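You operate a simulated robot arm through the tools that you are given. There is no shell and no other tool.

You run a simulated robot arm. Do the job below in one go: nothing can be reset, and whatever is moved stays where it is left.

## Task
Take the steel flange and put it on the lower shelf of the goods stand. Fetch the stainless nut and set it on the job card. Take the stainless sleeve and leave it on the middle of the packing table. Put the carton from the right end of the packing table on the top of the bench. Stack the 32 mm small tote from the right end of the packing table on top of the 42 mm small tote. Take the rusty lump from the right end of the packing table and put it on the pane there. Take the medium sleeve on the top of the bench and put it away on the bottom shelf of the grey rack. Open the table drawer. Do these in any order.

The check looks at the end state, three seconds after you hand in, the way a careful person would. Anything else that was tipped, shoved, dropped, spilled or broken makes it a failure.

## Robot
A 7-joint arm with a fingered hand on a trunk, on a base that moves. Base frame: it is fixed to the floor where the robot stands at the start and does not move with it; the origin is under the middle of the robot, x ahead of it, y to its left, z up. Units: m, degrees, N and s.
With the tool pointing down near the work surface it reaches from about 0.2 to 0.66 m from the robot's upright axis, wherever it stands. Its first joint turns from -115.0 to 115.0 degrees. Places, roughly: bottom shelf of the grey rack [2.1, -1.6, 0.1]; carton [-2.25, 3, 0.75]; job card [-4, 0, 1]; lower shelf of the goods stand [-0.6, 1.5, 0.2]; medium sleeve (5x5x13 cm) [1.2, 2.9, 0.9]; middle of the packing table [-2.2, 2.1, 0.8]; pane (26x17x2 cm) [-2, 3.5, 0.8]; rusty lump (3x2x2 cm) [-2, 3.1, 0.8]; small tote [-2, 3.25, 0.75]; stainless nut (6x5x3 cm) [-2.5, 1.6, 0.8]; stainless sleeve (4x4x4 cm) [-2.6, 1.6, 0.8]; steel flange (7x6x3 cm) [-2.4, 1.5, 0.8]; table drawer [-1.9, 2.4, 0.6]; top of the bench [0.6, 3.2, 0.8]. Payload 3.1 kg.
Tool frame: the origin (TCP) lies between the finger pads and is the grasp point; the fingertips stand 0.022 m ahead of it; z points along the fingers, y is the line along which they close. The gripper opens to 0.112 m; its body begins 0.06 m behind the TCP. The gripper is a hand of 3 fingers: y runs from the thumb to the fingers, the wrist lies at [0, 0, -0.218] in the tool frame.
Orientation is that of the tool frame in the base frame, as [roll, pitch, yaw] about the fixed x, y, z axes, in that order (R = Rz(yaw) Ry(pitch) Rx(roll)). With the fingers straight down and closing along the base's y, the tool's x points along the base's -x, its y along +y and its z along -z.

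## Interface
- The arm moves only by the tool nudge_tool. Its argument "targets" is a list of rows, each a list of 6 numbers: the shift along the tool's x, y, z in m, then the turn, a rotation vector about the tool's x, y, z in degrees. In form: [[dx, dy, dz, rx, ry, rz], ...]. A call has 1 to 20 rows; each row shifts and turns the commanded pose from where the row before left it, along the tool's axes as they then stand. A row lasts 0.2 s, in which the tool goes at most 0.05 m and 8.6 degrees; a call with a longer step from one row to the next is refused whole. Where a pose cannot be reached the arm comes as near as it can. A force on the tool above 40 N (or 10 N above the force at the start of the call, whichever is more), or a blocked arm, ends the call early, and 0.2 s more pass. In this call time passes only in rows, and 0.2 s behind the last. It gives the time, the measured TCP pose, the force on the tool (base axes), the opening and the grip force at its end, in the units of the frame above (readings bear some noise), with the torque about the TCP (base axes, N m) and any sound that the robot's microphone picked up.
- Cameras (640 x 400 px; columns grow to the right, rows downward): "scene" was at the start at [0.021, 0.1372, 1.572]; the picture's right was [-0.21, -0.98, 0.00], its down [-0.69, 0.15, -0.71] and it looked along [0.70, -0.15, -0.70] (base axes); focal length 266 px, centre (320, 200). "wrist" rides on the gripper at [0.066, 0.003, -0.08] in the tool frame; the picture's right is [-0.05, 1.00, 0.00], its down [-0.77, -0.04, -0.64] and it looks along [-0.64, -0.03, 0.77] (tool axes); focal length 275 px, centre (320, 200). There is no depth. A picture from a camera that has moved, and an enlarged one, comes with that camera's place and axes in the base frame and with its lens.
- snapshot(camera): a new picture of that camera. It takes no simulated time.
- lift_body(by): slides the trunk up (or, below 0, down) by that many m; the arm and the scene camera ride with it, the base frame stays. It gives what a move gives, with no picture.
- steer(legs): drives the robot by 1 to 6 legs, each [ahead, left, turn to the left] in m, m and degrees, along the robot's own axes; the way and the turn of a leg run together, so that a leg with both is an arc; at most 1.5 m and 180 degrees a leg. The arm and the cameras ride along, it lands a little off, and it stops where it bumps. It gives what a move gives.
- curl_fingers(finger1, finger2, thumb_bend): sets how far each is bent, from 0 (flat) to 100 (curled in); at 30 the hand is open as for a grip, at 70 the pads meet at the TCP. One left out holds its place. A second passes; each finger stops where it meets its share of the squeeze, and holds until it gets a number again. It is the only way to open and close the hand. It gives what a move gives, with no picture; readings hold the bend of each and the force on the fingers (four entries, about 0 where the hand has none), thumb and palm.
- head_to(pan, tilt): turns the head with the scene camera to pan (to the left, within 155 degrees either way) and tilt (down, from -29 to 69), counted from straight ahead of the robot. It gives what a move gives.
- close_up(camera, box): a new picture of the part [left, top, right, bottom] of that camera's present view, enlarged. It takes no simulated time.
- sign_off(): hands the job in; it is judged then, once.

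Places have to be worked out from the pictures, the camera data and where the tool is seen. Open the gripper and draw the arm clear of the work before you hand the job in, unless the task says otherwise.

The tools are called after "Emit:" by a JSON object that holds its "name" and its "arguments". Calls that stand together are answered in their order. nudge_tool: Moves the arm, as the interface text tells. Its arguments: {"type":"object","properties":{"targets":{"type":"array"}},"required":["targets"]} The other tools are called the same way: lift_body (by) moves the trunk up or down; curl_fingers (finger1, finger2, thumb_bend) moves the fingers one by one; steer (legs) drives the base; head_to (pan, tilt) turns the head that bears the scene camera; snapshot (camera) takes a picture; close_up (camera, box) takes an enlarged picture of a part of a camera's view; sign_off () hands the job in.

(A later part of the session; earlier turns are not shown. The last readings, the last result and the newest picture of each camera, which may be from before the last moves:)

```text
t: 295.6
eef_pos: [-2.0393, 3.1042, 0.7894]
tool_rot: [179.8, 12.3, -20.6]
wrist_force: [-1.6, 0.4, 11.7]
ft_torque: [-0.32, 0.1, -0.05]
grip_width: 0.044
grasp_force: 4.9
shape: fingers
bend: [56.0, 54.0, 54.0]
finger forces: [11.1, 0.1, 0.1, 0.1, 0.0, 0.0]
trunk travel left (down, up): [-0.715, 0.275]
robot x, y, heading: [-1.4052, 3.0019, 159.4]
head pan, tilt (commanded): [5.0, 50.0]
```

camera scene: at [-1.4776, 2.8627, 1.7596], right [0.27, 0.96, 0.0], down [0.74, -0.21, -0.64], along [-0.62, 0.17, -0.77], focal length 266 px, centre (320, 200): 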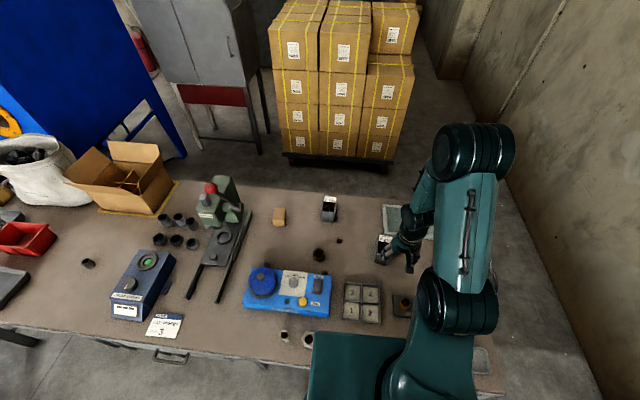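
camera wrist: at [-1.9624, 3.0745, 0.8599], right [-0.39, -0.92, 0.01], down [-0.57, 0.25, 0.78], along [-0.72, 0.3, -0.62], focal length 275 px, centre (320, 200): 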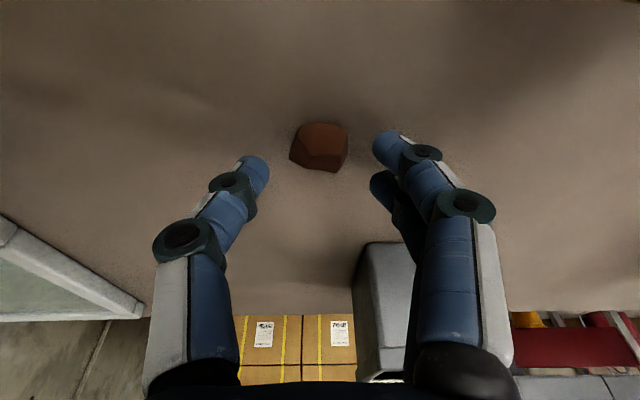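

Finger 1 touches the table at 0.789. I rise 2 mm and close on the lump.

Emit:
{"name": "nudge_tool", "arguments": {"targets": [[-0.0005, 0, -0.0022, 0, 0, 0], [0, 0, 0, 0, 0, 0]]}}

Emit:
{"name": "curl_fingers", "arguments": {"finger1": 74, "finger2": 74, "thumb_bend": 74}}

Emit:
{"name": "snapshot", "arguments": {"camera": "wrist"}}

```text
t: 296.2
eef_pos: [-2.0367, 3.1046, 0.7895]
tool_rot: [179.9, 12.0, -20.5]
wrist_force: [-0.3, 0.1, 2.7]
ft_torque: [-0.13, -0.02, -0.02]
grip_width: 0.0439
grasp_force: 1.8
shape: fingers
bend: [54.0, 54.0, 54.0]
finger forces: [3.1, 0.1, 0.1, 0.0, 0.1, 0.1]
trunk travel left (down, up): [-0.715, 0.275]
robot x, y, heading: [-1.4056, 3.0001, 159.1]
head pan, tilt (commanded): [5.0, 50.0]
```

```text
t: 297.2
eef_pos: [-2.038, 3.1056, 0.7888]
tool_rot: [179.9, 11.9, -20.6]
wrist_force: [0.6, -1.1, 0.0]
ft_torque: [-0.01, -0.02, 0.02]
grip_width: 0.0145
grasp_force: 6.5
shape: fingers
bend: [66.0, 74.0, 69.0]
finger forces: [6.4, 0.2, 0.1, 0.1, 6.2, 0.0]
trunk travel left (down, up): [-0.715, 0.275]
robot x, y, heading: [-1.4049, 3.0068, 159.1]
head pan, tilt (commanded): [5.0, 50.0]
```

```text
taken
camera wrist: at [-1.9622, 3.0749, 0.855], right [-0.39, -0.92, 0.01], down [-0.57, 0.25, 0.78], along [-0.72, 0.3, -0.62], focal length 275 px, centre (320, 200)
```

wrist: 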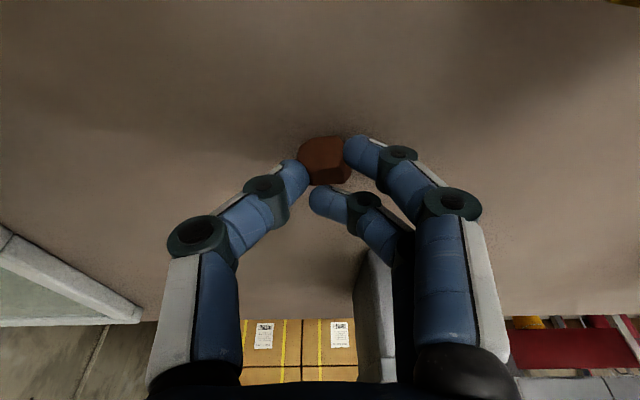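

Finger 1 and thumb pinch the lump (6 N). I lift slowly by 4 cm and check the hold.

Emit:
{"name": "nudge_tool", "arguments": {"targets": [[-0.0021, 0, -0.0098, 0, 0, 0], [-0.0031, 0, -0.0147, 0, 0, 0], [-0.0031, 0, -0.0147, 0, 0, 0], [0, 0, 0, 0, 0, 0]]}}

Emit:
{"name": "snapshot", "arguments": {"camera": "wrist"}}

```text
t: 298.2
eef_pos: [-2.0399, 3.1053, 0.831]
tool_rot: [179.9, 12.0, -20.6]
wrist_force: [-0.5, 0.6, -0.2]
ft_torque: [-0.01, 0.04, 0.01]
grip_width: 0.0143
grasp_force: 6.2
shape: fingers
bend: [66.0, 74.0, 69.0]
finger forces: [6.5, 0.0, 0.1, 0.1, 6.1, 0.1]
trunk travel left (down, up): [-0.715, 0.275]
robot x, y, heading: [-1.4079, 3.0062, 159.2]
head pan, tilt (commanded): [5.0, 50.0]
```

```text
taken
camera wrist: at [-1.9632, 3.0746, 0.8964], right [-0.39, -0.92, 0.01], down [-0.57, 0.25, 0.78], along [-0.72, 0.3, -0.62], focal length 275 px, centre (320, 200)
```

wrist: 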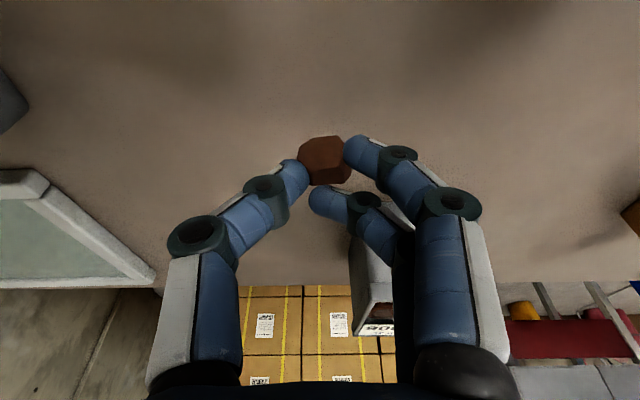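

The lump is held. I raise the hand 10 cm with the arm and shift the base 14 cm to the right, toward the pane.

Emit:
{"name": "nudge_tool", "arguments": {"targets": [[-0.0069, 0, -0.0326, 0, 0, 0], [-0.0069, 0, -0.0326, 0, 0, 0], [-0.0069, 0, -0.0326, 0, 0, 0], [0, 0, 0, 0, 0, 0]]}}

Emit:
{"name": "steer", "arguments": {"legs": [[0, -0.14, 0]]}}

Emit:
{"name": "nudge_tool", "arguments": {"targets": [[0, 0, 0, 0, -7.5, 0], [0, 0, 0, 0, -7.5, 0], [0, 0, 0, 0, -8, 0], [0, 0, 0, 0, 0, 0]]}}

Emit:
{"name": "snapshot", "arguments": {"camera": "wrist"}}

Emit:
{"name": "snapshot", "arguments": {"camera": "scene"}}

```text
t: 299.2
eef_pos: [-2.036, 3.1049, 0.9294]
tool_rot: [179.9, 12.1, -20.5]
wrist_force: [0.6, 0.2, -0.4]
ft_torque: [0.0, 0.02, 0.04]
grip_width: 0.0142
grasp_force: 5.9
shape: fingers
bend: [66.0, 74.0, 69.0]
finger forces: [6.3, 0.2, 0.0, 0.0, 5.9, 0.0]
trunk travel left (down, up): [-0.715, 0.275]
robot x, y, heading: [-1.4035, 3.0047, 159.3]
head pan, tilt (commanded): [5.0, 50.0]
```

```text
t: 300.6
eef_pos: [-1.9883, 3.2237, 0.9302]
tool_rot: [-180.0, 12.1, -20.2]
wrist_force: [0.2, -0.5, -0.6]
ft_torque: [-0.01, 0.0, 0.0]
grip_width: 0.0142
grasp_force: 6.2
shape: fingers
bend: [66.0, 74.0, 69.0]
finger forces: [6.3, 0.1, 0.0, 0.0, 6.0, 0.0]
trunk travel left (down, up): [-0.715, 0.275]
robot x, y, heading: [-1.361, 3.1286, 159.7]
head pan, tilt (commanded): [5.0, 50.0]
stopped in leg 1: the robot was blocked; the commanded pose is now the measured one
```

```text
t: 301.6
eef_pos: [-1.9889, 3.231, 0.9285]
tool_rot: [-178.6, 30.5, -20.2]
wrist_force: [0.1, -0.5, -0.4]
ft_torque: [-0.02, 0.02, -0.02]
grip_width: 0.0135
grasp_force: 6.0
shape: fingers
bend: [67.0, 74.0, 69.0]
finger forces: [6.1, 0.2, 0.0, 0.0, 5.7, 0.0]
out of reach, approached as far as the arm can: row 3
trunk travel left (down, up): [-0.715, 0.275]
robot x, y, heading: [-1.3598, 3.1266, 159.8]
head pan, tilt (commanded): [5.0, 50.0]
```

```text
taken
camera wrist: at [-1.8978, 3.1926, 0.9658], right [-0.4, -0.92, 0.0], down [-0.31, 0.14, 0.94], along [-0.86, 0.37, -0.34], focal length 275 px, centre (320, 200)
```

wrist: 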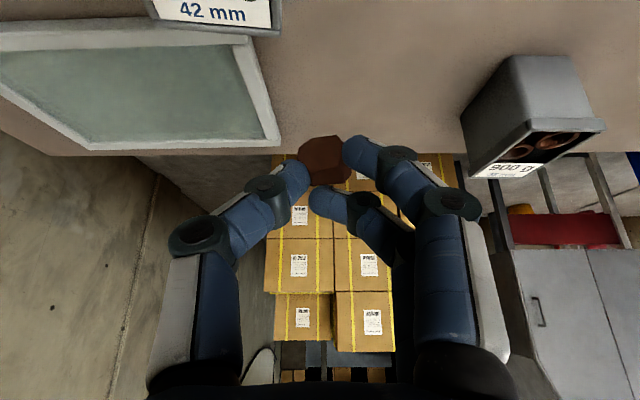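

```text
taken
camera scene: at [-1.4279, 2.984, 1.5794], right [0.26, 0.96, 0.0], down [0.74, -0.2, -0.64], along [-0.62, 0.17, -0.77], focal length 266 px, centre (320, 200)
```

scene: 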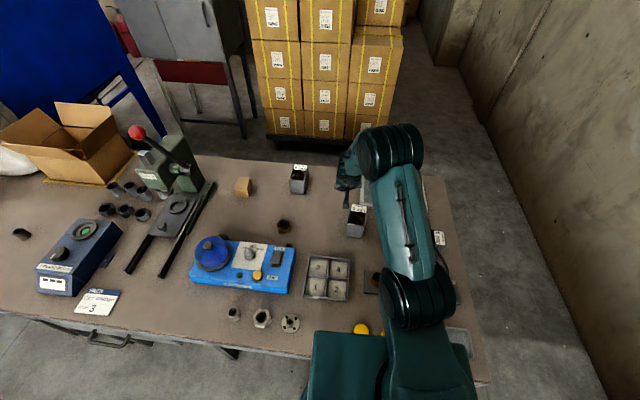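

The right-hand table leg stopped the base near the planned place; nothing moved visibly. The pane's frame is clear in view; I carry the lump forward-right over the pane's glass.

Emit:
{"name": "steer", "arguments": {"legs": [[0, 0.012, 0]]}}

Emit:
{"name": "nudge_tool", "arguments": {"targets": [[-0.02, -0.035, 0.0118, 0, 0, 0], [-0.02, -0.035, 0.0118, 0, 0, 0], [-0.02, -0.035, 0.0118, 0, 0, 0], [-0.02, -0.035, 0.0118, 0, 0, 0], [-0.02, -0.035, 0.0118, 0, 0, 0], [0, 0, 0, 0, 0, 0]]}}

Emit:
{"name": "snapshot", "arguments": {"camera": "wrist"}}

Emit:
{"name": "close_up", "arguments": {"camera": "scene", "box": [280, 100, 480, 280]}}

```text
t: 302.4
eef_pos: [-1.9922, 3.2208, 0.9288]
tool_rot: [-178.6, 30.5, -20.3]
wrist_force: [-0.3, 0.4, 0.2]
ft_torque: [-0.02, -0.01, 0.0]
grip_width: 0.0136
grasp_force: 5.9
shape: fingers
bend: [67.0, 74.0, 69.0]
finger forces: [6.0, 0.2, 0.0, 0.0, 5.7, 0.0]
trunk travel left (down, up): [-0.715, 0.275]
robot x, y, heading: [-1.3602, 3.116, 159.7]
head pan, tilt (commanded): [5.0, 50.0]
```

```text
t: 303.8
eef_pos: [-2.0344, 3.4243, 0.9337]
tool_rot: [-178.6, 30.5, -20.3]
wrist_force: [-0.3, -0.3, 0.7]
ft_torque: [-0.01, 0.02, 0.0]
grip_width: 0.0129
grasp_force: 6.0
shape: fingers
bend: [67.0, 74.0, 69.0]
finger forces: [5.7, 0.2, 0.0, 0.0, 5.5, 0.0]
trunk travel left (down, up): [-0.715, 0.275]
robot x, y, heading: [-1.3612, 3.1174, 159.8]
head pan, tilt (commanded): [5.0, 50.0]
```

```text
taken
camera wrist: at [-1.945, 3.386, 0.9696], right [-0.4, -0.92, 0.0], down [-0.31, 0.14, 0.94], along [-0.86, 0.37, -0.34], focal length 275 px, centre (320, 200)
```

wrist: 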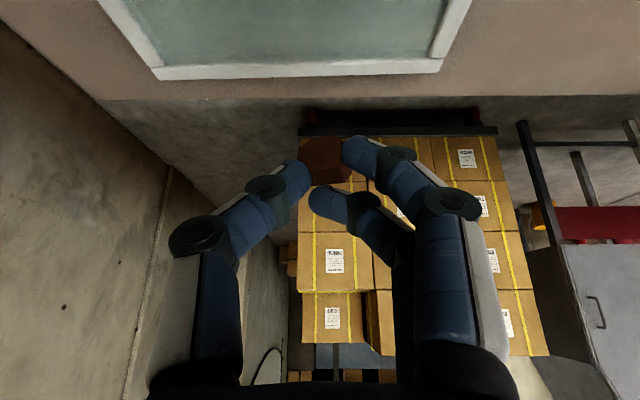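

```text
2.22 times, centred on (380, 190) of scene
camera zoom: at [-1.4318, 2.9723, 1.5794], right [0.26, 0.96, 0.0], down [0.74, -0.2, -0.64], along [-0.62, 0.17, -0.77], focal length 592 px, centre (187, 222)
```

zoom: 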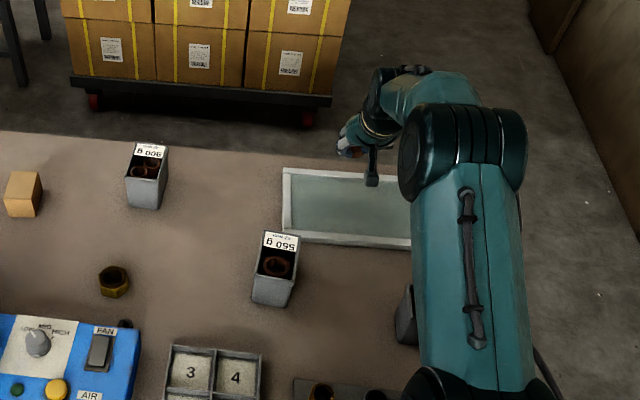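

The point below the hand lies on the middle of the glass. I lower 10 cm with the trunk, then creep down.

Emit:
{"name": "lift_body", "arguments": {"by": -0.1}}

Emit:
{"name": "snapshot", "arguments": {"camera": "wrist"}}

Emit:
{"name": "close_up", "arguments": {"camera": "scene", "box": [280, 100, 480, 280]}}

```text
t: 305.1
eef_pos: [-2.0342, 3.4245, 0.8343]
tool_rot: [-178.6, 30.5, -20.3]
wrist_force: [0.0, 0.5, 0.3]
ft_torque: [-0.03, -0.01, 0.02]
grip_width: 0.0127
grasp_force: 5.8
shape: fingers
bend: [67.0, 74.0, 69.0]
finger forces: [5.7, 0.1, 0.1, 0.0, 5.5, 0.0]
trunk travel left (down, up): [-0.615, 0.375]
robot x, y, heading: [-1.359, 3.1153, 159.7]
head pan, tilt (commanded): [5.0, 50.0]
```

```text
taken
camera wrist: at [-1.945, 3.3863, 0.8694], right [-0.4, -0.92, 0.0], down [-0.31, 0.14, 0.94], along [-0.86, 0.37, -0.34], focal length 275 px, centre (320, 200)
```

wrist: 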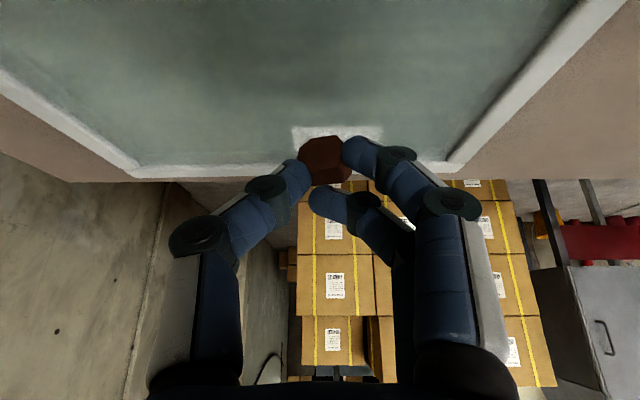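

```text
2.22 times, centred on (380, 190) of scene
camera zoom: at [-1.4318, 2.9731, 1.4795], right [0.26, 0.96, 0.0], down [0.74, -0.2, -0.64], along [-0.62, 0.17, -0.77], focal length 592 px, centre (187, 222)
```

zoom: 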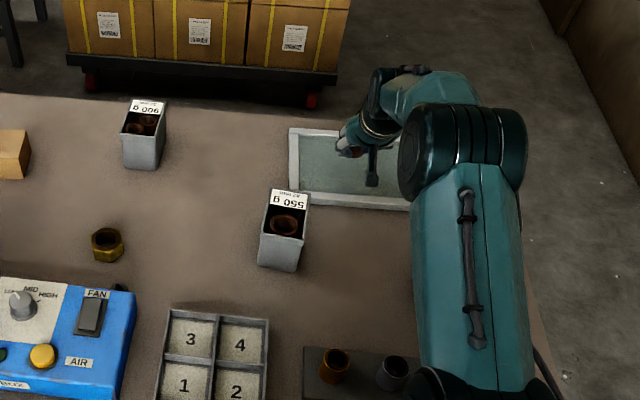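

The lump is above the glass, well within the frame. I creep down.

Emit:
{"name": "nudge_tool", "arguments": {"targets": [[0.0051, 0, 0.0086, 0, 0, 0], [0.0041, 0, 0.0069, 0, 0, 0], [0, 0, 0, 0, 0, 0]]}}

Emit:
{"name": "nudge_tool", "arguments": {"targets": [[0.0015, 0, 0.0026, 0, 0, 0], [0.0015, 0, 0.0026, 0, 0, 0], [0, 0, 0, 0, 0, 0]]}}

Emit:
{"name": "close_up", "arguments": {"camera": "wrist", "box": [240, 90, 420, 220]}}

```text
t: 305.9
eef_pos: [-2.0352, 3.4238, 0.8154]
tool_rot: [-178.6, 30.6, -20.3]
wrist_force: [-0.3, 0.6, -0.2]
ft_torque: [0.0, 0.01, -0.02]
grip_width: 0.013
grasp_force: 5.6
shape: fingers
bend: [67.0, 74.0, 69.0]
finger forces: [5.7, 0.1, 0.0, 0.1, 5.5, 0.1]
trunk travel left (down, up): [-0.615, 0.375]
robot x, y, heading: [-1.3618, 3.1155, 159.5]
head pan, tilt (commanded): [5.0, 50.0]
```

```text
t: 306.7
eef_pos: [-2.0359, 3.4252, 0.8104]
tool_rot: [-178.6, 30.5, -20.2]
wrist_force: [-0.7, 0.2, -0.2]
ft_torque: [0.0, -0.04, 0.02]
grip_width: 0.0127
grasp_force: 6.3
shape: fingers
bend: [67.0, 74.0, 69.0]
finger forces: [5.7, 0.2, 0.1, 0.0, 5.5, 0.1]
trunk travel left (down, up): [-0.615, 0.375]
robot x, y, heading: [-1.3629, 3.1152, 159.4]
head pan, tilt (commanded): [5.0, 50.0]
```

```text
3.08 times, centred on (330, 155) of wrist
camera zoom: at [-1.945, 3.3862, 0.8455], right [-0.4, -0.92, 0.0], down [-0.31, 0.14, 0.94], along [-0.86, 0.37, -0.34], focal length 847 px, centre (289, 338)
```

zoom: 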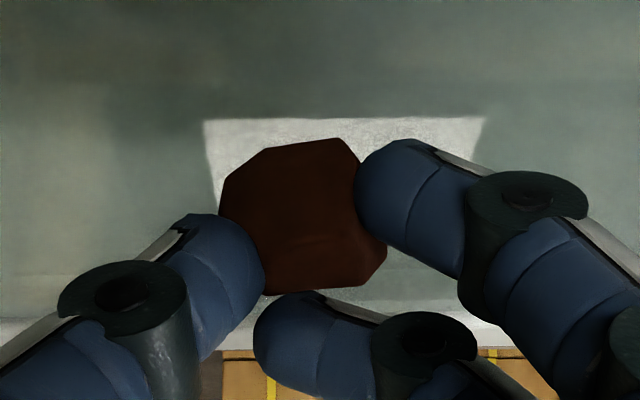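

Still free at 0.810. I continue in 2.5 mm steps.

Emit:
{"name": "nudge_tool", "arguments": {"targets": [[0.0013, 0, 0.0022, 0, 0, 0], [0.0013, 0, 0.0022, 0, 0, 0], [0, 0, 0, 0, 0, 0]]}}

Emit:
{"name": "nudge_tool", "arguments": {"targets": [[0.0013, 0, 0.0022, 0, 0, 0], [0, 0, 0, 0, 0, 0]]}}

Emit:
{"name": "close_up", "arguments": {"camera": "wrist", "box": [240, 90, 420, 220]}}

```text
t: 307.5
eef_pos: [-2.0347, 3.4246, 0.8058]
tool_rot: [-178.6, 30.7, -20.3]
wrist_force: [-1.6, 0.8, 7.8]
ft_torque: [0.0, 0.06, -0.01]
grip_width: 0.0128
grasp_force: 9.6
shape: fingers
bend: [68.0, 74.0, 69.0]
finger forces: [8.1, 2.4, 0.0, 0.0, 8.2, 0.0]
trunk travel left (down, up): [-0.615, 0.375]
robot x, y, heading: [-1.3653, 3.1177, 159.6]
head pan, tilt (commanded): [5.0, 50.0]
```

```text
t: 308.1
eef_pos: [-2.0357, 3.4242, 0.8049]
tool_rot: [-178.6, 31.0, -20.2]
wrist_force: [-5.2, 2.2, 18.4]
ft_torque: [0.06, 0.22, 0.0]
grip_width: 0.0129
grasp_force: 15.4
shape: fingers
bend: [69.0, 74.0, 69.0]
finger forces: [9.2, 10.9, 0.0, 0.0, 11.5, 0.1]
trunk travel left (down, up): [-0.615, 0.375]
robot x, y, heading: [-1.3637, 3.1155, 159.6]
head pan, tilt (commanded): [5.0, 50.0]
```

```text
3.08 times, centred on (330, 155) of wrist
camera zoom: at [-1.9441, 3.3863, 0.84], right [-0.4, -0.92, 0.0], down [-0.31, 0.13, 0.94], along [-0.87, 0.37, -0.34], focal length 847 px, centre (289, 338)
```

zoom: 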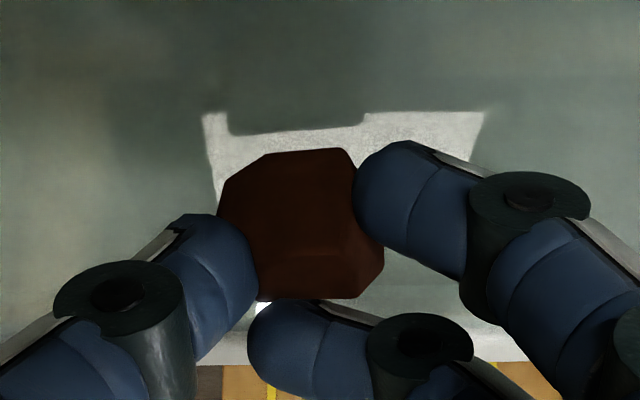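

Contact; the last step pressed 18 N, so I ease up 3 mm at once and then open.

Emit:
{"name": "nudge_tool", "arguments": {"targets": [[-0.0013, 0, -0.0022, 0, 0, 0], [0, 0, 0, 0, 0, 0]]}}

Emit:
{"name": "curl_fingers", "arguments": {"finger1": 60, "finger2": 66, "thumb_bend": 60}}

Emit:
{"name": "close_up", "arguments": {"camera": "wrist", "box": [240, 90, 420, 220]}}

```text
t: 308.7
eef_pos: [-2.0343, 3.4249, 0.8054]
tool_rot: [-178.5, 30.5, -20.3]
wrist_force: [-3.6, 1.4, 12.7]
ft_torque: [0.05, 0.15, -0.02]
grip_width: 0.013
grasp_force: 12.2
shape: fingers
bend: [69.0, 75.0, 69.0]
finger forces: [7.4, 7.8, 0.1, 0.0, 9.2, 0.0]
trunk travel left (down, up): [-0.615, 0.375]
robot x, y, heading: [-1.3623, 3.1164, 159.5]
head pan, tilt (commanded): [5.0, 50.0]
```

```text
t: 309.7
eef_pos: [-2.0336, 3.4252, 0.8052]
tool_rot: [-178.5, 30.5, -20.4]
wrist_force: [0.8, -0.2, 9.8]
ft_torque: [-0.09, 0.08, 0.03]
grip_width: 0.0245
grasp_force: 5.7
shape: fingers
bend: [64.0, 68.0, 60.0]
finger forces: [8.6, 1.8, 0.1, 0.1, 0.0, 0.1]
trunk travel left (down, up): [-0.615, 0.375]
robot x, y, heading: [-1.3606, 3.1163, 159.6]
head pan, tilt (commanded): [5.0, 50.0]
```

```text
3.08 times, centred on (330, 155) of wrist
camera zoom: at [-1.9433, 3.3863, 0.8411], right [-0.4, -0.92, 0.0], down [-0.31, 0.14, 0.94], along [-0.86, 0.37, -0.34], focal length 847 px, centre (289, 338)
```

zoom: 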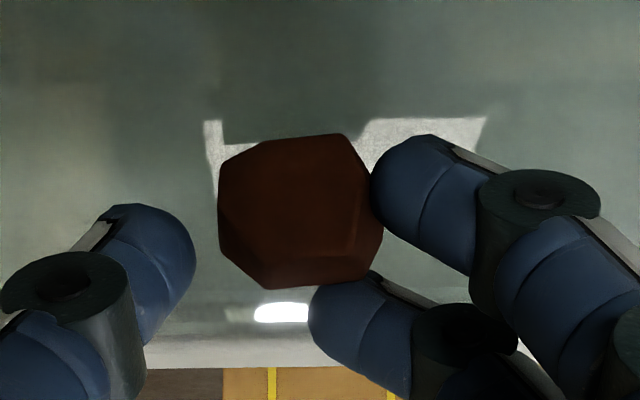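

The thumb is off the lump; finger 1 rests on the glass. I rise 1 cm, open wider, then rise clear.

Emit:
{"name": "nudge_tool", "arguments": {"targets": [[-0.0025, 0, -0.0043, 0, 0, 0], [-0.0025, 0, -0.0043, 0, 0, 0], [0, 0, 0, 0, 0, 0]]}}

Emit:
{"name": "curl_fingers", "arguments": {"finger1": 50, "finger2": 50, "thumb_bend": 50}}

Emit:
{"name": "nudge_tool", "arguments": {"targets": [[-0.0152, 0, -0.0258, 0, 0, 0], [-0.0203, 0, -0.0345, 0, 0, 0], [-0.0203, 0, -0.0345, 0, 0, 0], [0, 0, 0, 0, 0, 0]]}}

Emit:
{"name": "snapshot", "arguments": {"camera": "wrist"}}

```text
t: 310.5
eef_pos: [-2.0353, 3.4246, 0.815]
tool_rot: [-178.6, 30.4, -20.3]
wrist_force: [-1.2, 0.0, -0.1]
ft_torque: [0.04, 0.03, 0.04]
grip_width: 0.0266
grasp_force: 0.0
shape: fingers
bend: [60.0, 66.0, 60.0]
finger forces: [0.0, 0.0, 0.0, 0.1, 0.0, 0.0]
trunk travel left (down, up): [-0.615, 0.375]
robot x, y, heading: [-1.3621, 3.1153, 160.1]
head pan, tilt (commanded): [5.0, 50.0]
```

```text
t: 311.5
eef_pos: [-2.0352, 3.4252, 0.8139]
tool_rot: [-178.5, 30.5, -20.3]
wrist_force: [0.6, 0.6, -0.7]
ft_torque: [0.01, -0.05, -0.04]
grip_width: 0.0544
grasp_force: 0.1
shape: fingers
bend: [50.0, 50.0, 50.0]
finger forces: [0.0, 0.0, 0.0, 0.0, 0.0, 0.0]
trunk travel left (down, up): [-0.615, 0.375]
robot x, y, heading: [-1.3639, 3.1155, 160.2]
head pan, tilt (commanded): [5.0, 50.0]
```

```text
t: 312.5
eef_pos: [-2.0356, 3.4233, 0.9217]
tool_rot: [-178.6, 30.5, -20.3]
wrist_force: [0.5, 0.2, 0.3]
ft_torque: [0.0, 0.0, -0.01]
grip_width: 0.0544
grasp_force: 0.1
shape: fingers
bend: [50.0, 50.0, 50.0]
finger forces: [0.1, 0.0, 0.0, 0.0, 0.0, 0.1]
trunk travel left (down, up): [-0.615, 0.375]
robot x, y, heading: [-1.3633, 3.115, 159.6]
head pan, tilt (commanded): [5.0, 50.0]
```

```text
taken
camera wrist: at [-1.9456, 3.3855, 0.9583], right [-0.4, -0.92, 0.0], down [-0.31, 0.14, 0.94], along [-0.86, 0.37, -0.34], focal length 275 px, centre (320, 200)
```

wrist: 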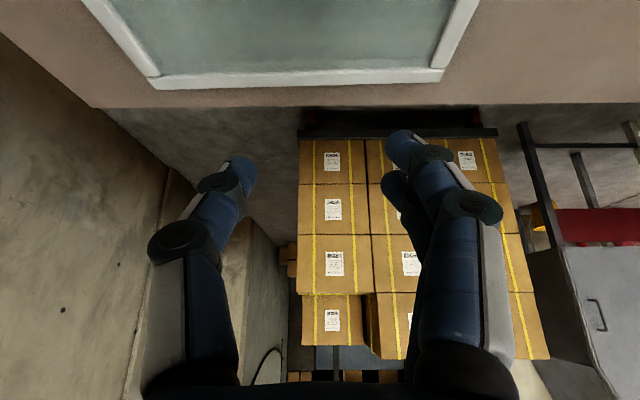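

The lump is now out of the wrist view's edge; I draw the hand back 12 cm to check it and the pane.

Emit:
{"name": "nudge_tool", "arguments": {"targets": [[0.0345, 0, -0.0203, 0, 0, 0], [0.0345, 0, -0.0203, 0, 0, 0], [0.0345, 0, -0.0203, 0, 0, 0], [0, 0, 0, 0, 0, 0]]}}

Emit:
{"name": "snapshot", "arguments": {"camera": "wrist"}}

Emit:
{"name": "close_up", "arguments": {"camera": "scene", "box": [230, 60, 450, 260]}}

```text
t: 313.5
eef_pos: [-1.9244, 3.381, 0.921]
tool_rot: [-178.6, 30.5, -20.3]
wrist_force: [-0.2, -0.7, -0.7]
ft_torque: [0.0, 0.03, -0.01]
grip_width: 0.0545
grasp_force: 0.1
shape: fingers
bend: [50.0, 50.0, 50.0]
finger forces: [0.1, 0.1, 0.1, 0.1, 0.0, 0.0]
trunk travel left (down, up): [-0.615, 0.375]
robot x, y, heading: [-1.3642, 3.1162, 159.8]
head pan, tilt (commanded): [5.0, 50.0]
```

```text
taken
camera wrist: at [-1.8349, 3.3422, 0.957], right [-0.4, -0.92, 0.0], down [-0.31, 0.14, 0.94], along [-0.86, 0.37, -0.34], focal length 275 px, centre (320, 200)
```

wrist: 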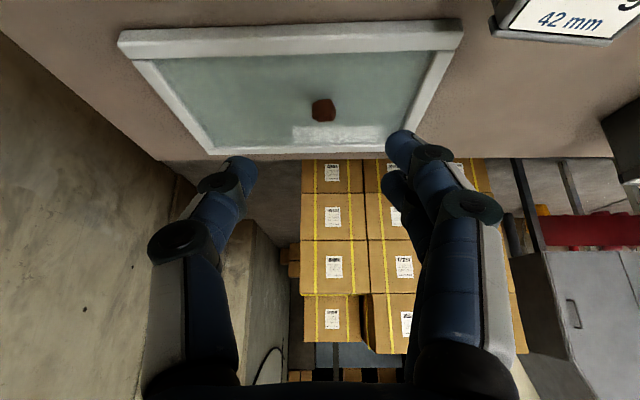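

```text
2.00 times, centred on (340, 160) of scene
camera zoom: at [-1.4328, 2.9734, 1.4795], right [0.26, 0.96, 0.0], down [0.74, -0.2, -0.64], along [-0.62, 0.17, -0.77], focal length 532 px, centre (280, 280)
```

zoom: 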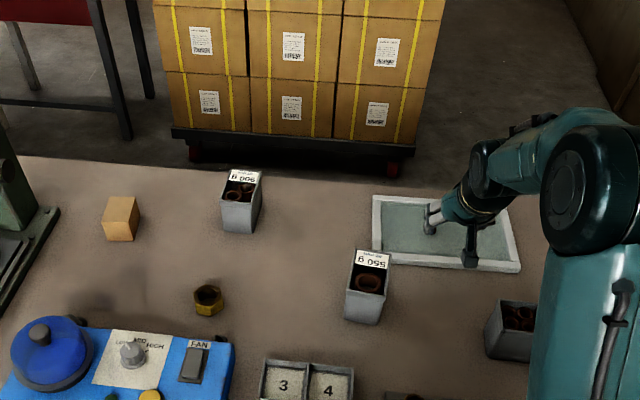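

The lump lies on the glass and the pane is unmoved and whole. Now the totes: I shift the base 21 cm left so that the 32 mm tote is ahead, and look with the wrist camera.

Emit:
{"name": "steer", "arguments": {"legs": [[0, 0.208, 0]]}}

Emit:
{"name": "snapshot", "arguments": {"camera": "wrist"}}

Emit:
{"name": "close_up", "arguments": {"camera": "scene", "box": [260, 60, 460, 240]}}

```text
t: 315.1
eef_pos: [-1.9976, 3.185, 0.922]
tool_rot: [-178.6, 30.5, -20.3]
wrist_force: [0.7, -0.8, 1.0]
ft_torque: [-0.03, -0.02, 0.01]
grip_width: 0.0546
grasp_force: 0.1
shape: fingers
bend: [50.0, 50.0, 50.0]
finger forces: [0.1, 0.1, 0.0, 0.0, 0.0, 0.0]
trunk travel left (down, up): [-0.615, 0.375]
robot x, y, heading: [-1.4338, 2.9205, 159.9]
head pan, tilt (commanded): [5.0, 50.0]
```

```text
taken
camera wrist: at [-1.9068, 3.1466, 0.9574], right [-0.4, -0.92, 0.0], down [-0.31, 0.14, 0.94], along [-0.86, 0.37, -0.34], focal length 275 px, centre (320, 200)
```

wrist: 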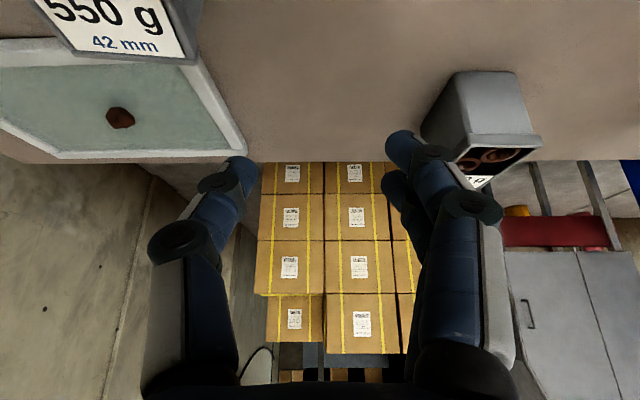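

```text
2.22 times, centred on (360, 150) of scene
camera zoom: at [-1.5041, 2.7773, 1.4793], right [0.26, 0.96, 0.0], down [0.74, -0.2, -0.64], along [-0.62, 0.17, -0.77], focal length 592 px, centre (231, 311)
```

zoom: 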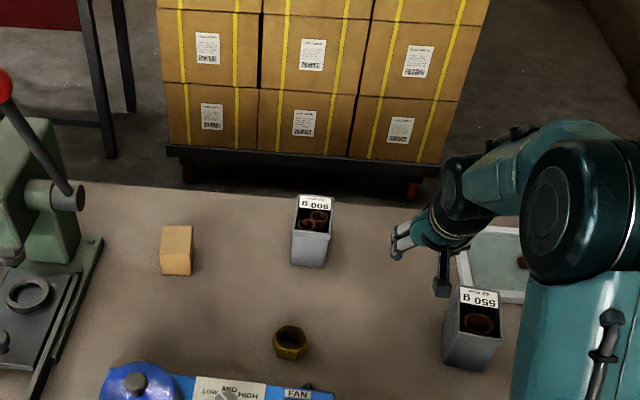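

I enlarge the wrist view of the 32 mm tote to locate its rim corners and orientation.

Emit:
{"name": "close_up", "arguments": {"camera": "wrist", "box": [400, 50, 580, 200]}}

Emit:
{"name": "close_up", "arguments": {"camera": "scene", "box": [330, 105, 490, 230]}}

```text
2.67 times, centred on (490, 125) of wrist
camera zoom: at [-1.9068, 3.1466, 0.9574], right [-0.4, -0.92, 0.0], down [-0.31, 0.14, 0.94], along [-0.86, 0.37, -0.34], focal length 734 px, centre (-133, 400)
```

zoom: 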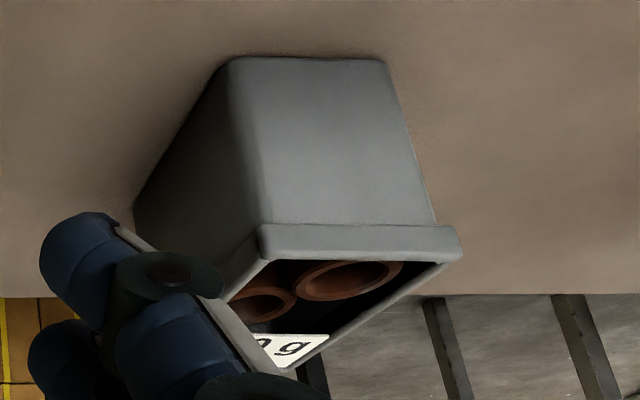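

```text
3.20 times, centred on (410, 168) of scene
camera zoom: at [-1.5041, 2.7773, 1.4793], right [0.26, 0.96, 0.0], down [0.74, -0.2, -0.64], along [-0.62, 0.17, -0.77], focal length 852 px, centre (32, 304)
```

zoom: 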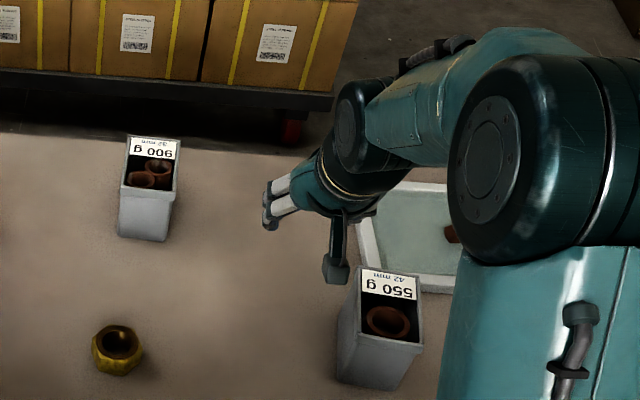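

Rim corners give the 32 mm tote centre (-2.195,3.105), turned 68°, rim height ≈0.834 (6×9 cm); the 42 mm tote centre is (-1.934,3.261), turned about 9° clockwise from it. I open the hand, lower the trunk, raise the arm and set a 45° tilt to reach over.

Emit:
{"name": "curl_fingers", "arguments": {"finger1": 36, "finger2": 36, "thumb_bend": 36}}

Emit:
{"name": "nudge_tool", "arguments": {"targets": [[-0.0228, 0, -0.0388, 0, 0, 0], [-0.0228, 0, -0.0388, 0, 0, 0], [-0.0228, 0, -0.0388, 0, 0, 0], [0, 0, 0, -1.4, 0, 0], [0, 0, 0, 0, 0, 0]]}}

Emit:
{"name": "lift_body", "arguments": {"by": -0.115}}

Emit:
{"name": "nudge_tool", "arguments": {"targets": [[0, 0, 0, 0, -7.2, 0], [0, 0, 0, 0, -7.2, 0], [0, 0, 0, 1.2, 0, 1.2], [0, 0, 0, 0, 0, 0]]}}

```text
t: 316.1
eef_pos: [-1.9972, 3.1858, 0.9219]
tool_rot: [-178.6, 30.5, -20.4]
wrist_force: [-0.4, -0.1, -0.8]
ft_torque: [0.0, -0.02, 0.0]
grip_width: 0.0945
grasp_force: 0.1
shape: fingers
bend: [36.0, 36.0, 36.0]
finger forces: [0.1, 0.0, 0.1, 0.0, 0.0, 0.1]
trunk travel left (down, up): [-0.615, 0.375]
robot x, y, heading: [-1.4318, 2.9234, 159.7]
head pan, tilt (commanded): [5.0, 50.0]
```

```text
t: 317.4
eef_pos: [-1.9955, 3.1833, 1.0581]
tool_rot: [180.0, 30.5, -20.3]
wrist_force: [-0.3, -1.0, -0.4]
ft_torque: [-0.05, 0.0, 0.0]
grip_width: 0.0947
grasp_force: 0.1
shape: fingers
bend: [36.0, 36.0, 36.0]
finger forces: [0.0, 0.0, 0.0, 0.0, 0.1, 0.0]
trunk travel left (down, up): [-0.615, 0.375]
robot x, y, heading: [-1.434, 2.9207, 159.5]
head pan, tilt (commanded): [5.0, 50.0]
```

```text
t: 318.8
eef_pos: [-1.9921, 3.2076, 0.9546]
tool_rot: [-179.7, 31.3, -22.2]
wrist_force: [-3.2, 1.9, 1.8]
ft_torque: [-0.24, -0.25, 0.05]
grip_width: 0.095
grasp_force: 0.0
shape: fingers
bend: [36.0, 36.0, 36.0]
finger forces: [0.0, 0.0, 0.0, 0.0, 0.0, 0.0]
trunk travel left (down, up): [-0.5, 0.49]
robot x, y, heading: [-1.4454, 2.9343, 157.9]
head pan, tilt (commanded): [5.0, 50.0]
```

```text
t: 319.8
eef_pos: [-1.9931, 3.1819, 0.953]
tool_rot: [179.9, 45.2, -21.9]
wrist_force: [0.1, 0.6, 0.7]
ft_torque: [0.01, -0.01, 0.02]
grip_width: 0.0943
grasp_force: 0.0
shape: fingers
bend: [36.0, 36.0, 36.0]
finger forces: [0.0, 0.0, 0.0, 0.0, 0.0, 0.0]
trunk travel left (down, up): [-0.5, 0.49]
robot x, y, heading: [-1.432, 2.9193, 159.5]
head pan, tilt (commanded): [5.0, 50.0]
```

The base jolted briefly during that lowering (reading shifted 2 cm and came back), so something may have touched. I look down at the carriage and table edge before doing anything else.

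Emit:
{"name": "head_to", "arguments": {"pan": -10, "tilt": 68}}

Emit:
{"name": "snapshot", "arguments": {"camera": "scene"}}

Emit:
{"name": "head_to", "arguments": {"pan": 40, "tilt": 60}}

Emit:
{"name": "snapshot", "arguments": {"camera": "scene"}}

Emit:
{"name": "snapshot", "arguments": {"camera": "wrist"}}

```text
t: 320.6
eef_pos: [-1.9929, 3.1831, 0.9521]
tool_rot: [-180.0, 45.1, -22.0]
wrist_force: [-0.6, -1.0, -0.3]
ft_torque: [-0.02, 0.0, 0.0]
grip_width: 0.0945
grasp_force: 0.0
shape: fingers
bend: [36.0, 36.0, 36.0]
finger forces: [0.0, 0.1, 0.0, 0.0, 0.1, 0.1]
trunk travel left (down, up): [-0.5, 0.49]
robot x, y, heading: [-1.4337, 2.9208, 159.6]
head pan, tilt (commanded): [-10.0, 68.0]
```

```text
taken
camera scene: at [-1.4741, 2.7857, 1.3519], right [0.5, 0.86, 0.0], down [0.8, -0.47, -0.38], along [-0.33, 0.19, -0.93], focal length 266 px, centre (320, 200)
```

scene: 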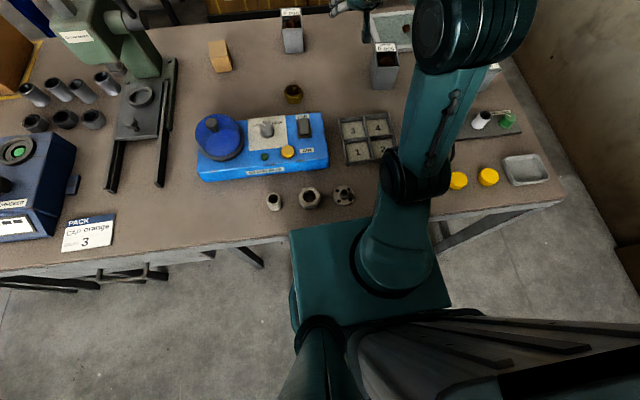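

```text
t: 321.8
eef_pos: [-1.9929, 3.1818, 0.9514]
tool_rot: [180.0, 45.1, -21.9]
wrist_force: [0.6, 0.1, -0.6]
ft_torque: [0.02, 0.04, -0.02]
grip_width: 0.0947
grasp_force: 0.0
shape: fingers
bend: [36.0, 36.0, 36.0]
finger forces: [0.1, 0.1, 0.0, 0.0, 0.1, 0.0]
trunk travel left (down, up): [-0.5, 0.49]
robot x, y, heading: [-1.4327, 2.9215, 159.6]
head pan, tilt (commanded): [40.0, 60.0]
```

```text
taken
camera scene: at [-1.4875, 2.7343, 1.3604], right [-0.34, 0.94, 0.0], down [0.81, 0.29, -0.5], along [-0.47, -0.17, -0.86], focal length 266 px, centre (320, 200)
```

scene: 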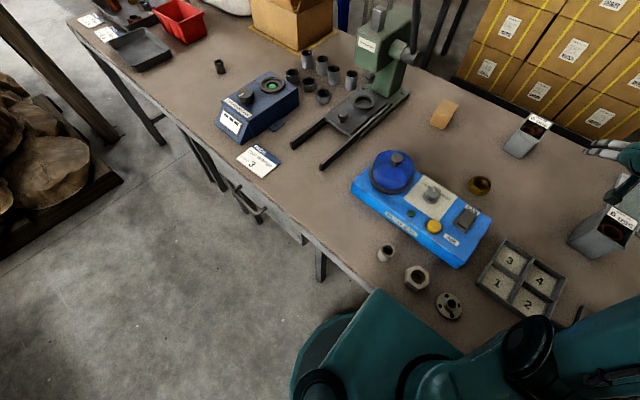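

```text
taken
camera wrist: at [-1.8978, 3.1409, 0.9626], right [-0.41, -0.91, 0.03], down [-0.07, 0.07, 0.99], along [-0.91, 0.4, -0.09], focal length 275 px, centre (320, 200)
```

wrist: 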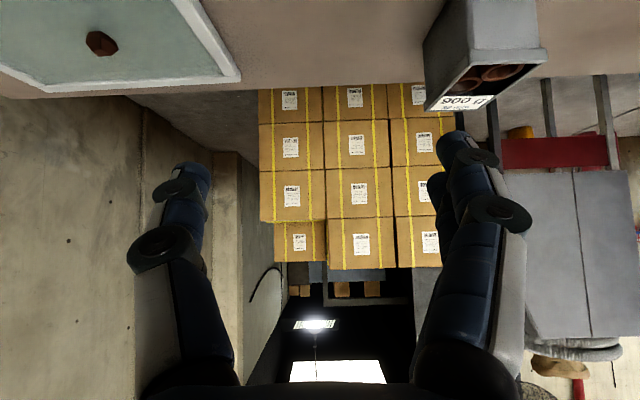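

The camera height shows the trunk stopped about 9 mm short of its command: something under the carriage rests on the table edge. I raise the trunk at once.

Emit:
{"name": "lift_body", "arguments": {"by": 0.07}}

Emit:
{"name": "snapshot", "arguments": {"camera": "scene"}}

Emit:
{"name": "head_to", "arguments": {"pan": 75, "tilt": 60}}

Emit:
{"name": "snapshot", "arguments": {"camera": "scene"}}

```text
t: 322.9
eef_pos: [-1.9956, 3.1833, 1.0114]
tool_rot: [-180.0, 44.9, -22.0]
wrist_force: [-0.8, 0.6, 0.6]
ft_torque: [0.01, -0.01, -0.01]
grip_width: 0.0946
grasp_force: 0.0
shape: fingers
bend: [36.0, 36.0, 36.0]
finger forces: [0.0, 0.0, 0.0, 0.0, 0.0, 0.0]
trunk travel left (down, up): [-0.57, 0.42]
robot x, y, heading: [-1.4355, 2.9199, 159.5]
head pan, tilt (commanded): [40.0, 60.0]
```

```text
taken
camera scene: at [-1.4923, 2.7358, 1.4218], right [-0.34, 0.94, 0.0], down [0.82, 0.29, -0.5], along [-0.47, -0.17, -0.87], focal length 266 px, centre (320, 200)
```

scene: 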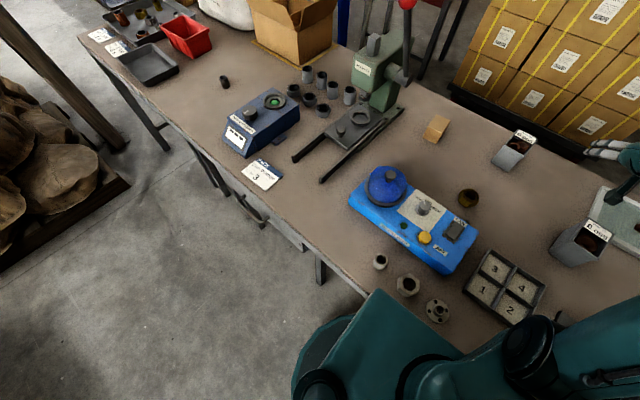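

```text
t: 323.9
eef_pos: [-1.9962, 3.1833, 1.012]
tool_rot: [180.0, 44.8, -22.0]
wrist_force: [0.7, 0.8, 0.5]
ft_torque: [0.01, 0.0, 0.0]
grip_width: 0.095
grasp_force: 0.2
shape: fingers
bend: [36.0, 36.0, 36.0]
finger forces: [0.0, 0.0, 0.0, 0.0, 0.0, 0.0]
trunk travel left (down, up): [-0.57, 0.42]
robot x, y, heading: [-1.4324, 2.9203, 159.7]
head pan, tilt (commanded): [75.0, 60.0]
```

```text
taken
camera scene: at [-1.4679, 2.7038, 1.4219], right [-0.82, 0.58, 0.0], down [0.5, 0.71, -0.5], along [-0.29, -0.41, -0.87], focal length 266 px, centre (320, 200)
```

scene: 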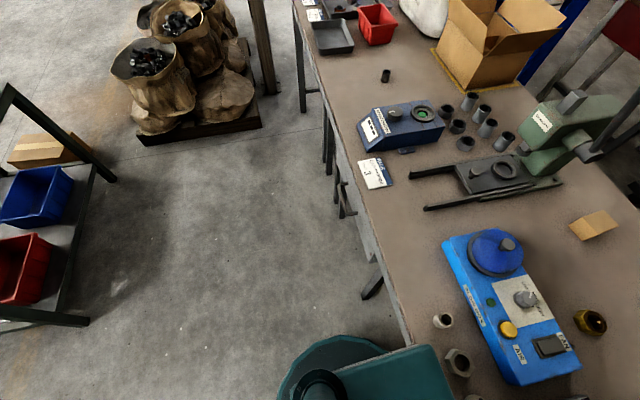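

Only the carriage plate had touched the table's edge; all parts stand as before, and the trunk is now clear. I keep this trunk height and move the hand over the 32 mm tote.

Emit:
{"name": "nudge_tool", "arguments": {"targets": [[-0.0079, 0.0244, 0.0267, 0, 0, 0], [-0.0079, 0.0244, 0.0267, 0, 0, 0], [-0.0079, 0.0244, 0.0267, 0, 0, 0], [-0.0079, 0.0244, 0.0267, 0, 0, 0], [-0.0079, 0.0244, 0.0267, 0, 0, 0], [-0.0079, 0.0244, 0.0267, 0, 0, 0], [0, 0, 0, 0, 0, 0]]}}

Emit:
{"name": "snapshot", "arguments": {"camera": "wrist"}}

Emit:
{"name": "head_to", "arguments": {"pan": 5, "tilt": 50}}

Emit:
{"name": "close_up", "arguments": {"camera": "scene", "box": [280, 80, 460, 220]}}

```text
t: 325.5
eef_pos: [-2.1895, 3.101, 0.9304]
tool_rot: [-180.0, 44.9, -22.1]
wrist_force: [0.0, 0.0, 0.2]
ft_torque: [0.01, 0.0, 0.02]
grip_width: 0.0945
grasp_force: 0.0
shape: fingers
bend: [36.0, 36.0, 36.0]
finger forces: [0.1, 0.1, 0.0, 0.0, 0.0, 0.1]
trunk travel left (down, up): [-0.57, 0.42]
robot x, y, heading: [-1.4372, 2.9197, 159.5]
head pan, tilt (commanded): [75.0, 60.0]
```

```text
taken
camera wrist: at [-2.0934, 3.0593, 0.9414], right [-0.41, -0.91, 0.03], down [-0.08, 0.07, 0.99], along [-0.91, 0.4, -0.1], focal length 275 px, centre (320, 200)
```

wrist: 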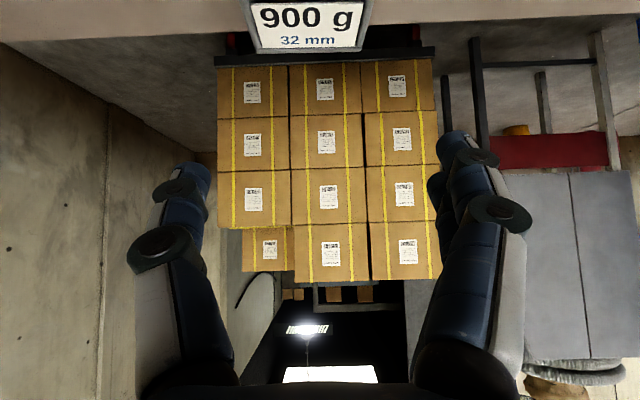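

```text
t: 326.9
eef_pos: [-2.1892, 3.1017, 0.9323]
tool_rot: [-180.0, 44.9, -22.0]
wrist_force: [0.1, -0.6, 0.4]
ft_torque: [0.01, -0.02, 0.0]
grip_width: 0.0949
grasp_force: 0.0
shape: fingers
bend: [36.0, 36.0, 36.0]
finger forces: [0.1, 0.1, 0.0, 0.0, 0.0, 0.0]
trunk travel left (down, up): [-0.57, 0.42]
robot x, y, heading: [-1.4317, 2.9234, 159.9]
head pan, tilt (commanded): [5.0, 50.0]
```

```text
2.86 times, centred on (370, 150) of scene
camera zoom: at [-1.5038, 2.7783, 1.4345], right [0.26, 0.96, 0.0], down [0.74, -0.2, -0.64], along [-0.62, 0.17, -0.77], focal length 760 px, centre (177, 343)
```

zoom: 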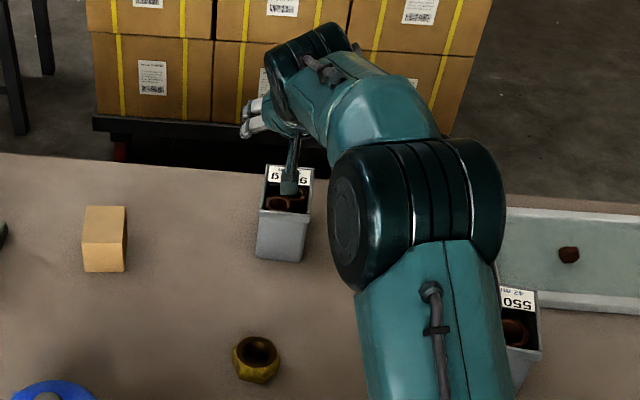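

The tote's label end is centred within 6 mm. I shift that and descend with the tilted hand straddling the tote, watching forces.

Emit:
{"name": "nudge_tool", "arguments": {"targets": [[0, -0.006, 0, 0, 0, 0], [0.0212, 0, 0.0212, 0, 0, 0], [0.0212, 0, 0.0212, 0, 0, 0], [0, 0, 0, 0, 0, 0]]}}

Emit:
{"name": "snapshot", "arguments": {"camera": "wrist"}}

Emit:
{"name": "close_up", "arguments": {"camera": "scene", "box": [280, 80, 460, 220]}}

```text
t: 327.9
eef_pos: [-2.1858, 3.107, 0.8701]
tool_rot: [180.0, 45.0, -22.0]
wrist_force: [0.2, 0.0, 0.3]
ft_torque: [-0.01, 0.01, 0.0]
grip_width: 0.0947
grasp_force: 0.0
shape: fingers
bend: [36.0, 36.0, 36.0]
finger forces: [0.1, 0.0, 0.1, 0.0, 0.1, 0.0]
trunk travel left (down, up): [-0.57, 0.42]
robot x, y, heading: [-1.4321, 2.9212, 159.6]
head pan, tilt (commanded): [5.0, 50.0]
```

```text
taken
camera wrist: at [-2.0897, 3.0659, 0.8802], right [-0.41, -0.91, 0.03], down [-0.08, 0.07, 0.99], along [-0.91, 0.4, -0.1], focal length 275 px, centre (320, 200)
```

wrist: 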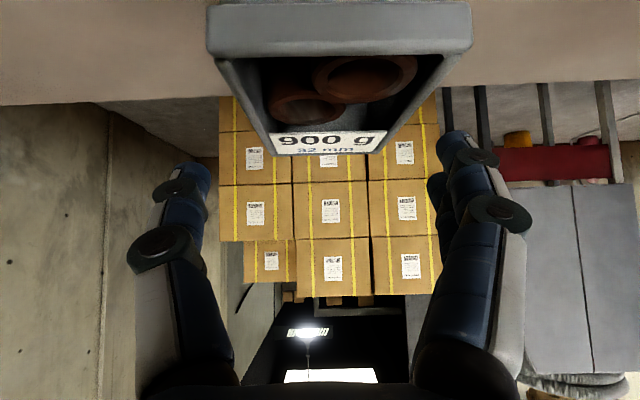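

```text
2.86 times, centred on (370, 150) of scene
camera zoom: at [-1.5036, 2.7783, 1.4345], right [0.26, 0.96, 0.0], down [0.74, -0.2, -0.64], along [-0.62, 0.17, -0.77], focal length 760 px, centre (177, 343)
```

zoom: 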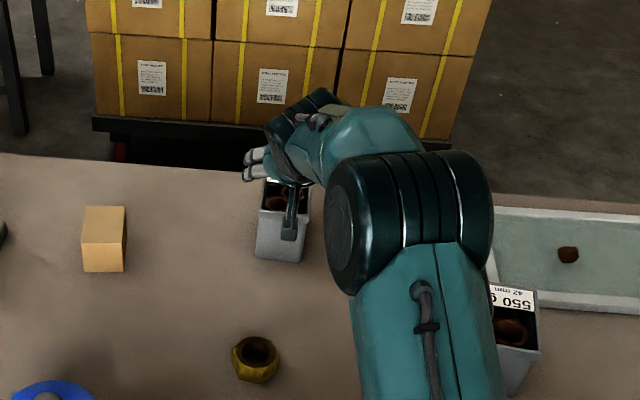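

The tote is centred within 5 mm; near rim 4 cm behind the grasp point as planned. I correct and descend the last 6 cm.

Emit:
{"name": "nudge_tool", "arguments": {"targets": [[0, 0.005, 0, 0, 0, 0], [0.0212, 0, 0.0212, 0, 0, 0], [0.0141, 0, 0.0141, 0, 0, 0], [0.0071, 0, 0.0071, 0, 0, 0], [0, 0, 0, 0, 0, 0]]}}

Emit:
{"name": "snapshot", "arguments": {"camera": "wrist"}}

Emit:
{"name": "close_up", "arguments": {"camera": "scene", "box": [280, 80, 460, 220]}}

```text
t: 329.1
eef_pos: [-2.1875, 3.1011, 0.8163]
tool_rot: [179.8, 45.5, -22.0]
wrist_force: [-8.0, -3.1, 27.9]
ft_torque: [-1.14, -0.97, -0.44]
grip_width: 0.0984
grasp_force: 12.5
shape: fingers
bend: [36.0, 36.0, 36.0]
finger forces: [24.6, 0.0, 0.1, 0.1, 0.4, 0.1]
trunk travel left (down, up): [-0.57, 0.42]
robot x, y, heading: [-1.4332, 2.9195, 160.0]
head pan, tilt (commanded): [5.0, 50.0]
```

```text
taken
camera wrist: at [-2.0915, 3.0602, 0.8254], right [-0.4, -0.91, 0.04], down [-0.07, 0.07, 1.0], along [-0.91, 0.4, -0.09], focal length 275 px, centre (320, 200)
```

wrist: 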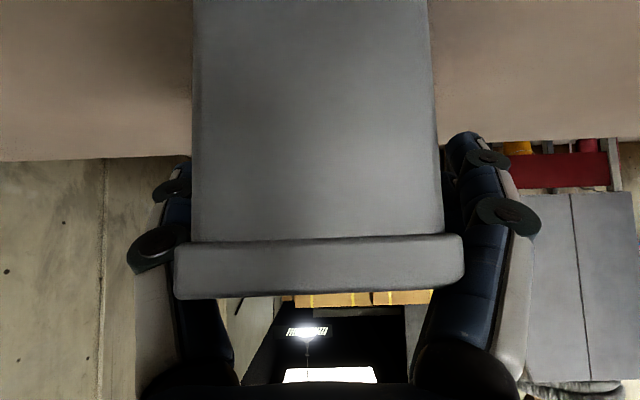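

```text
2.86 times, centred on (370, 150) of scene
camera zoom: at [-1.4999, 2.7764, 1.4349], right [0.26, 0.96, 0.0], down [0.74, -0.2, -0.65], along [-0.62, 0.17, -0.76], focal length 760 px, centre (177, 343)
```

zoom: 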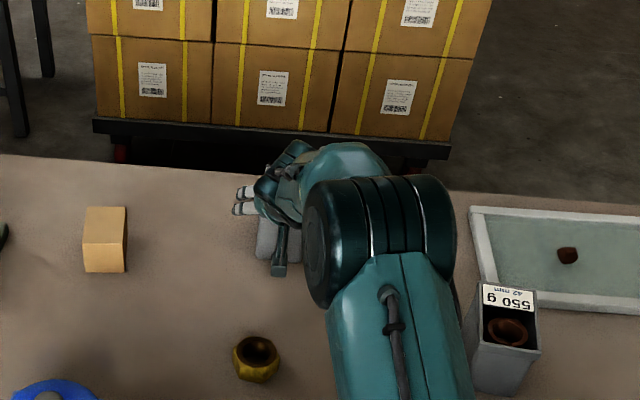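

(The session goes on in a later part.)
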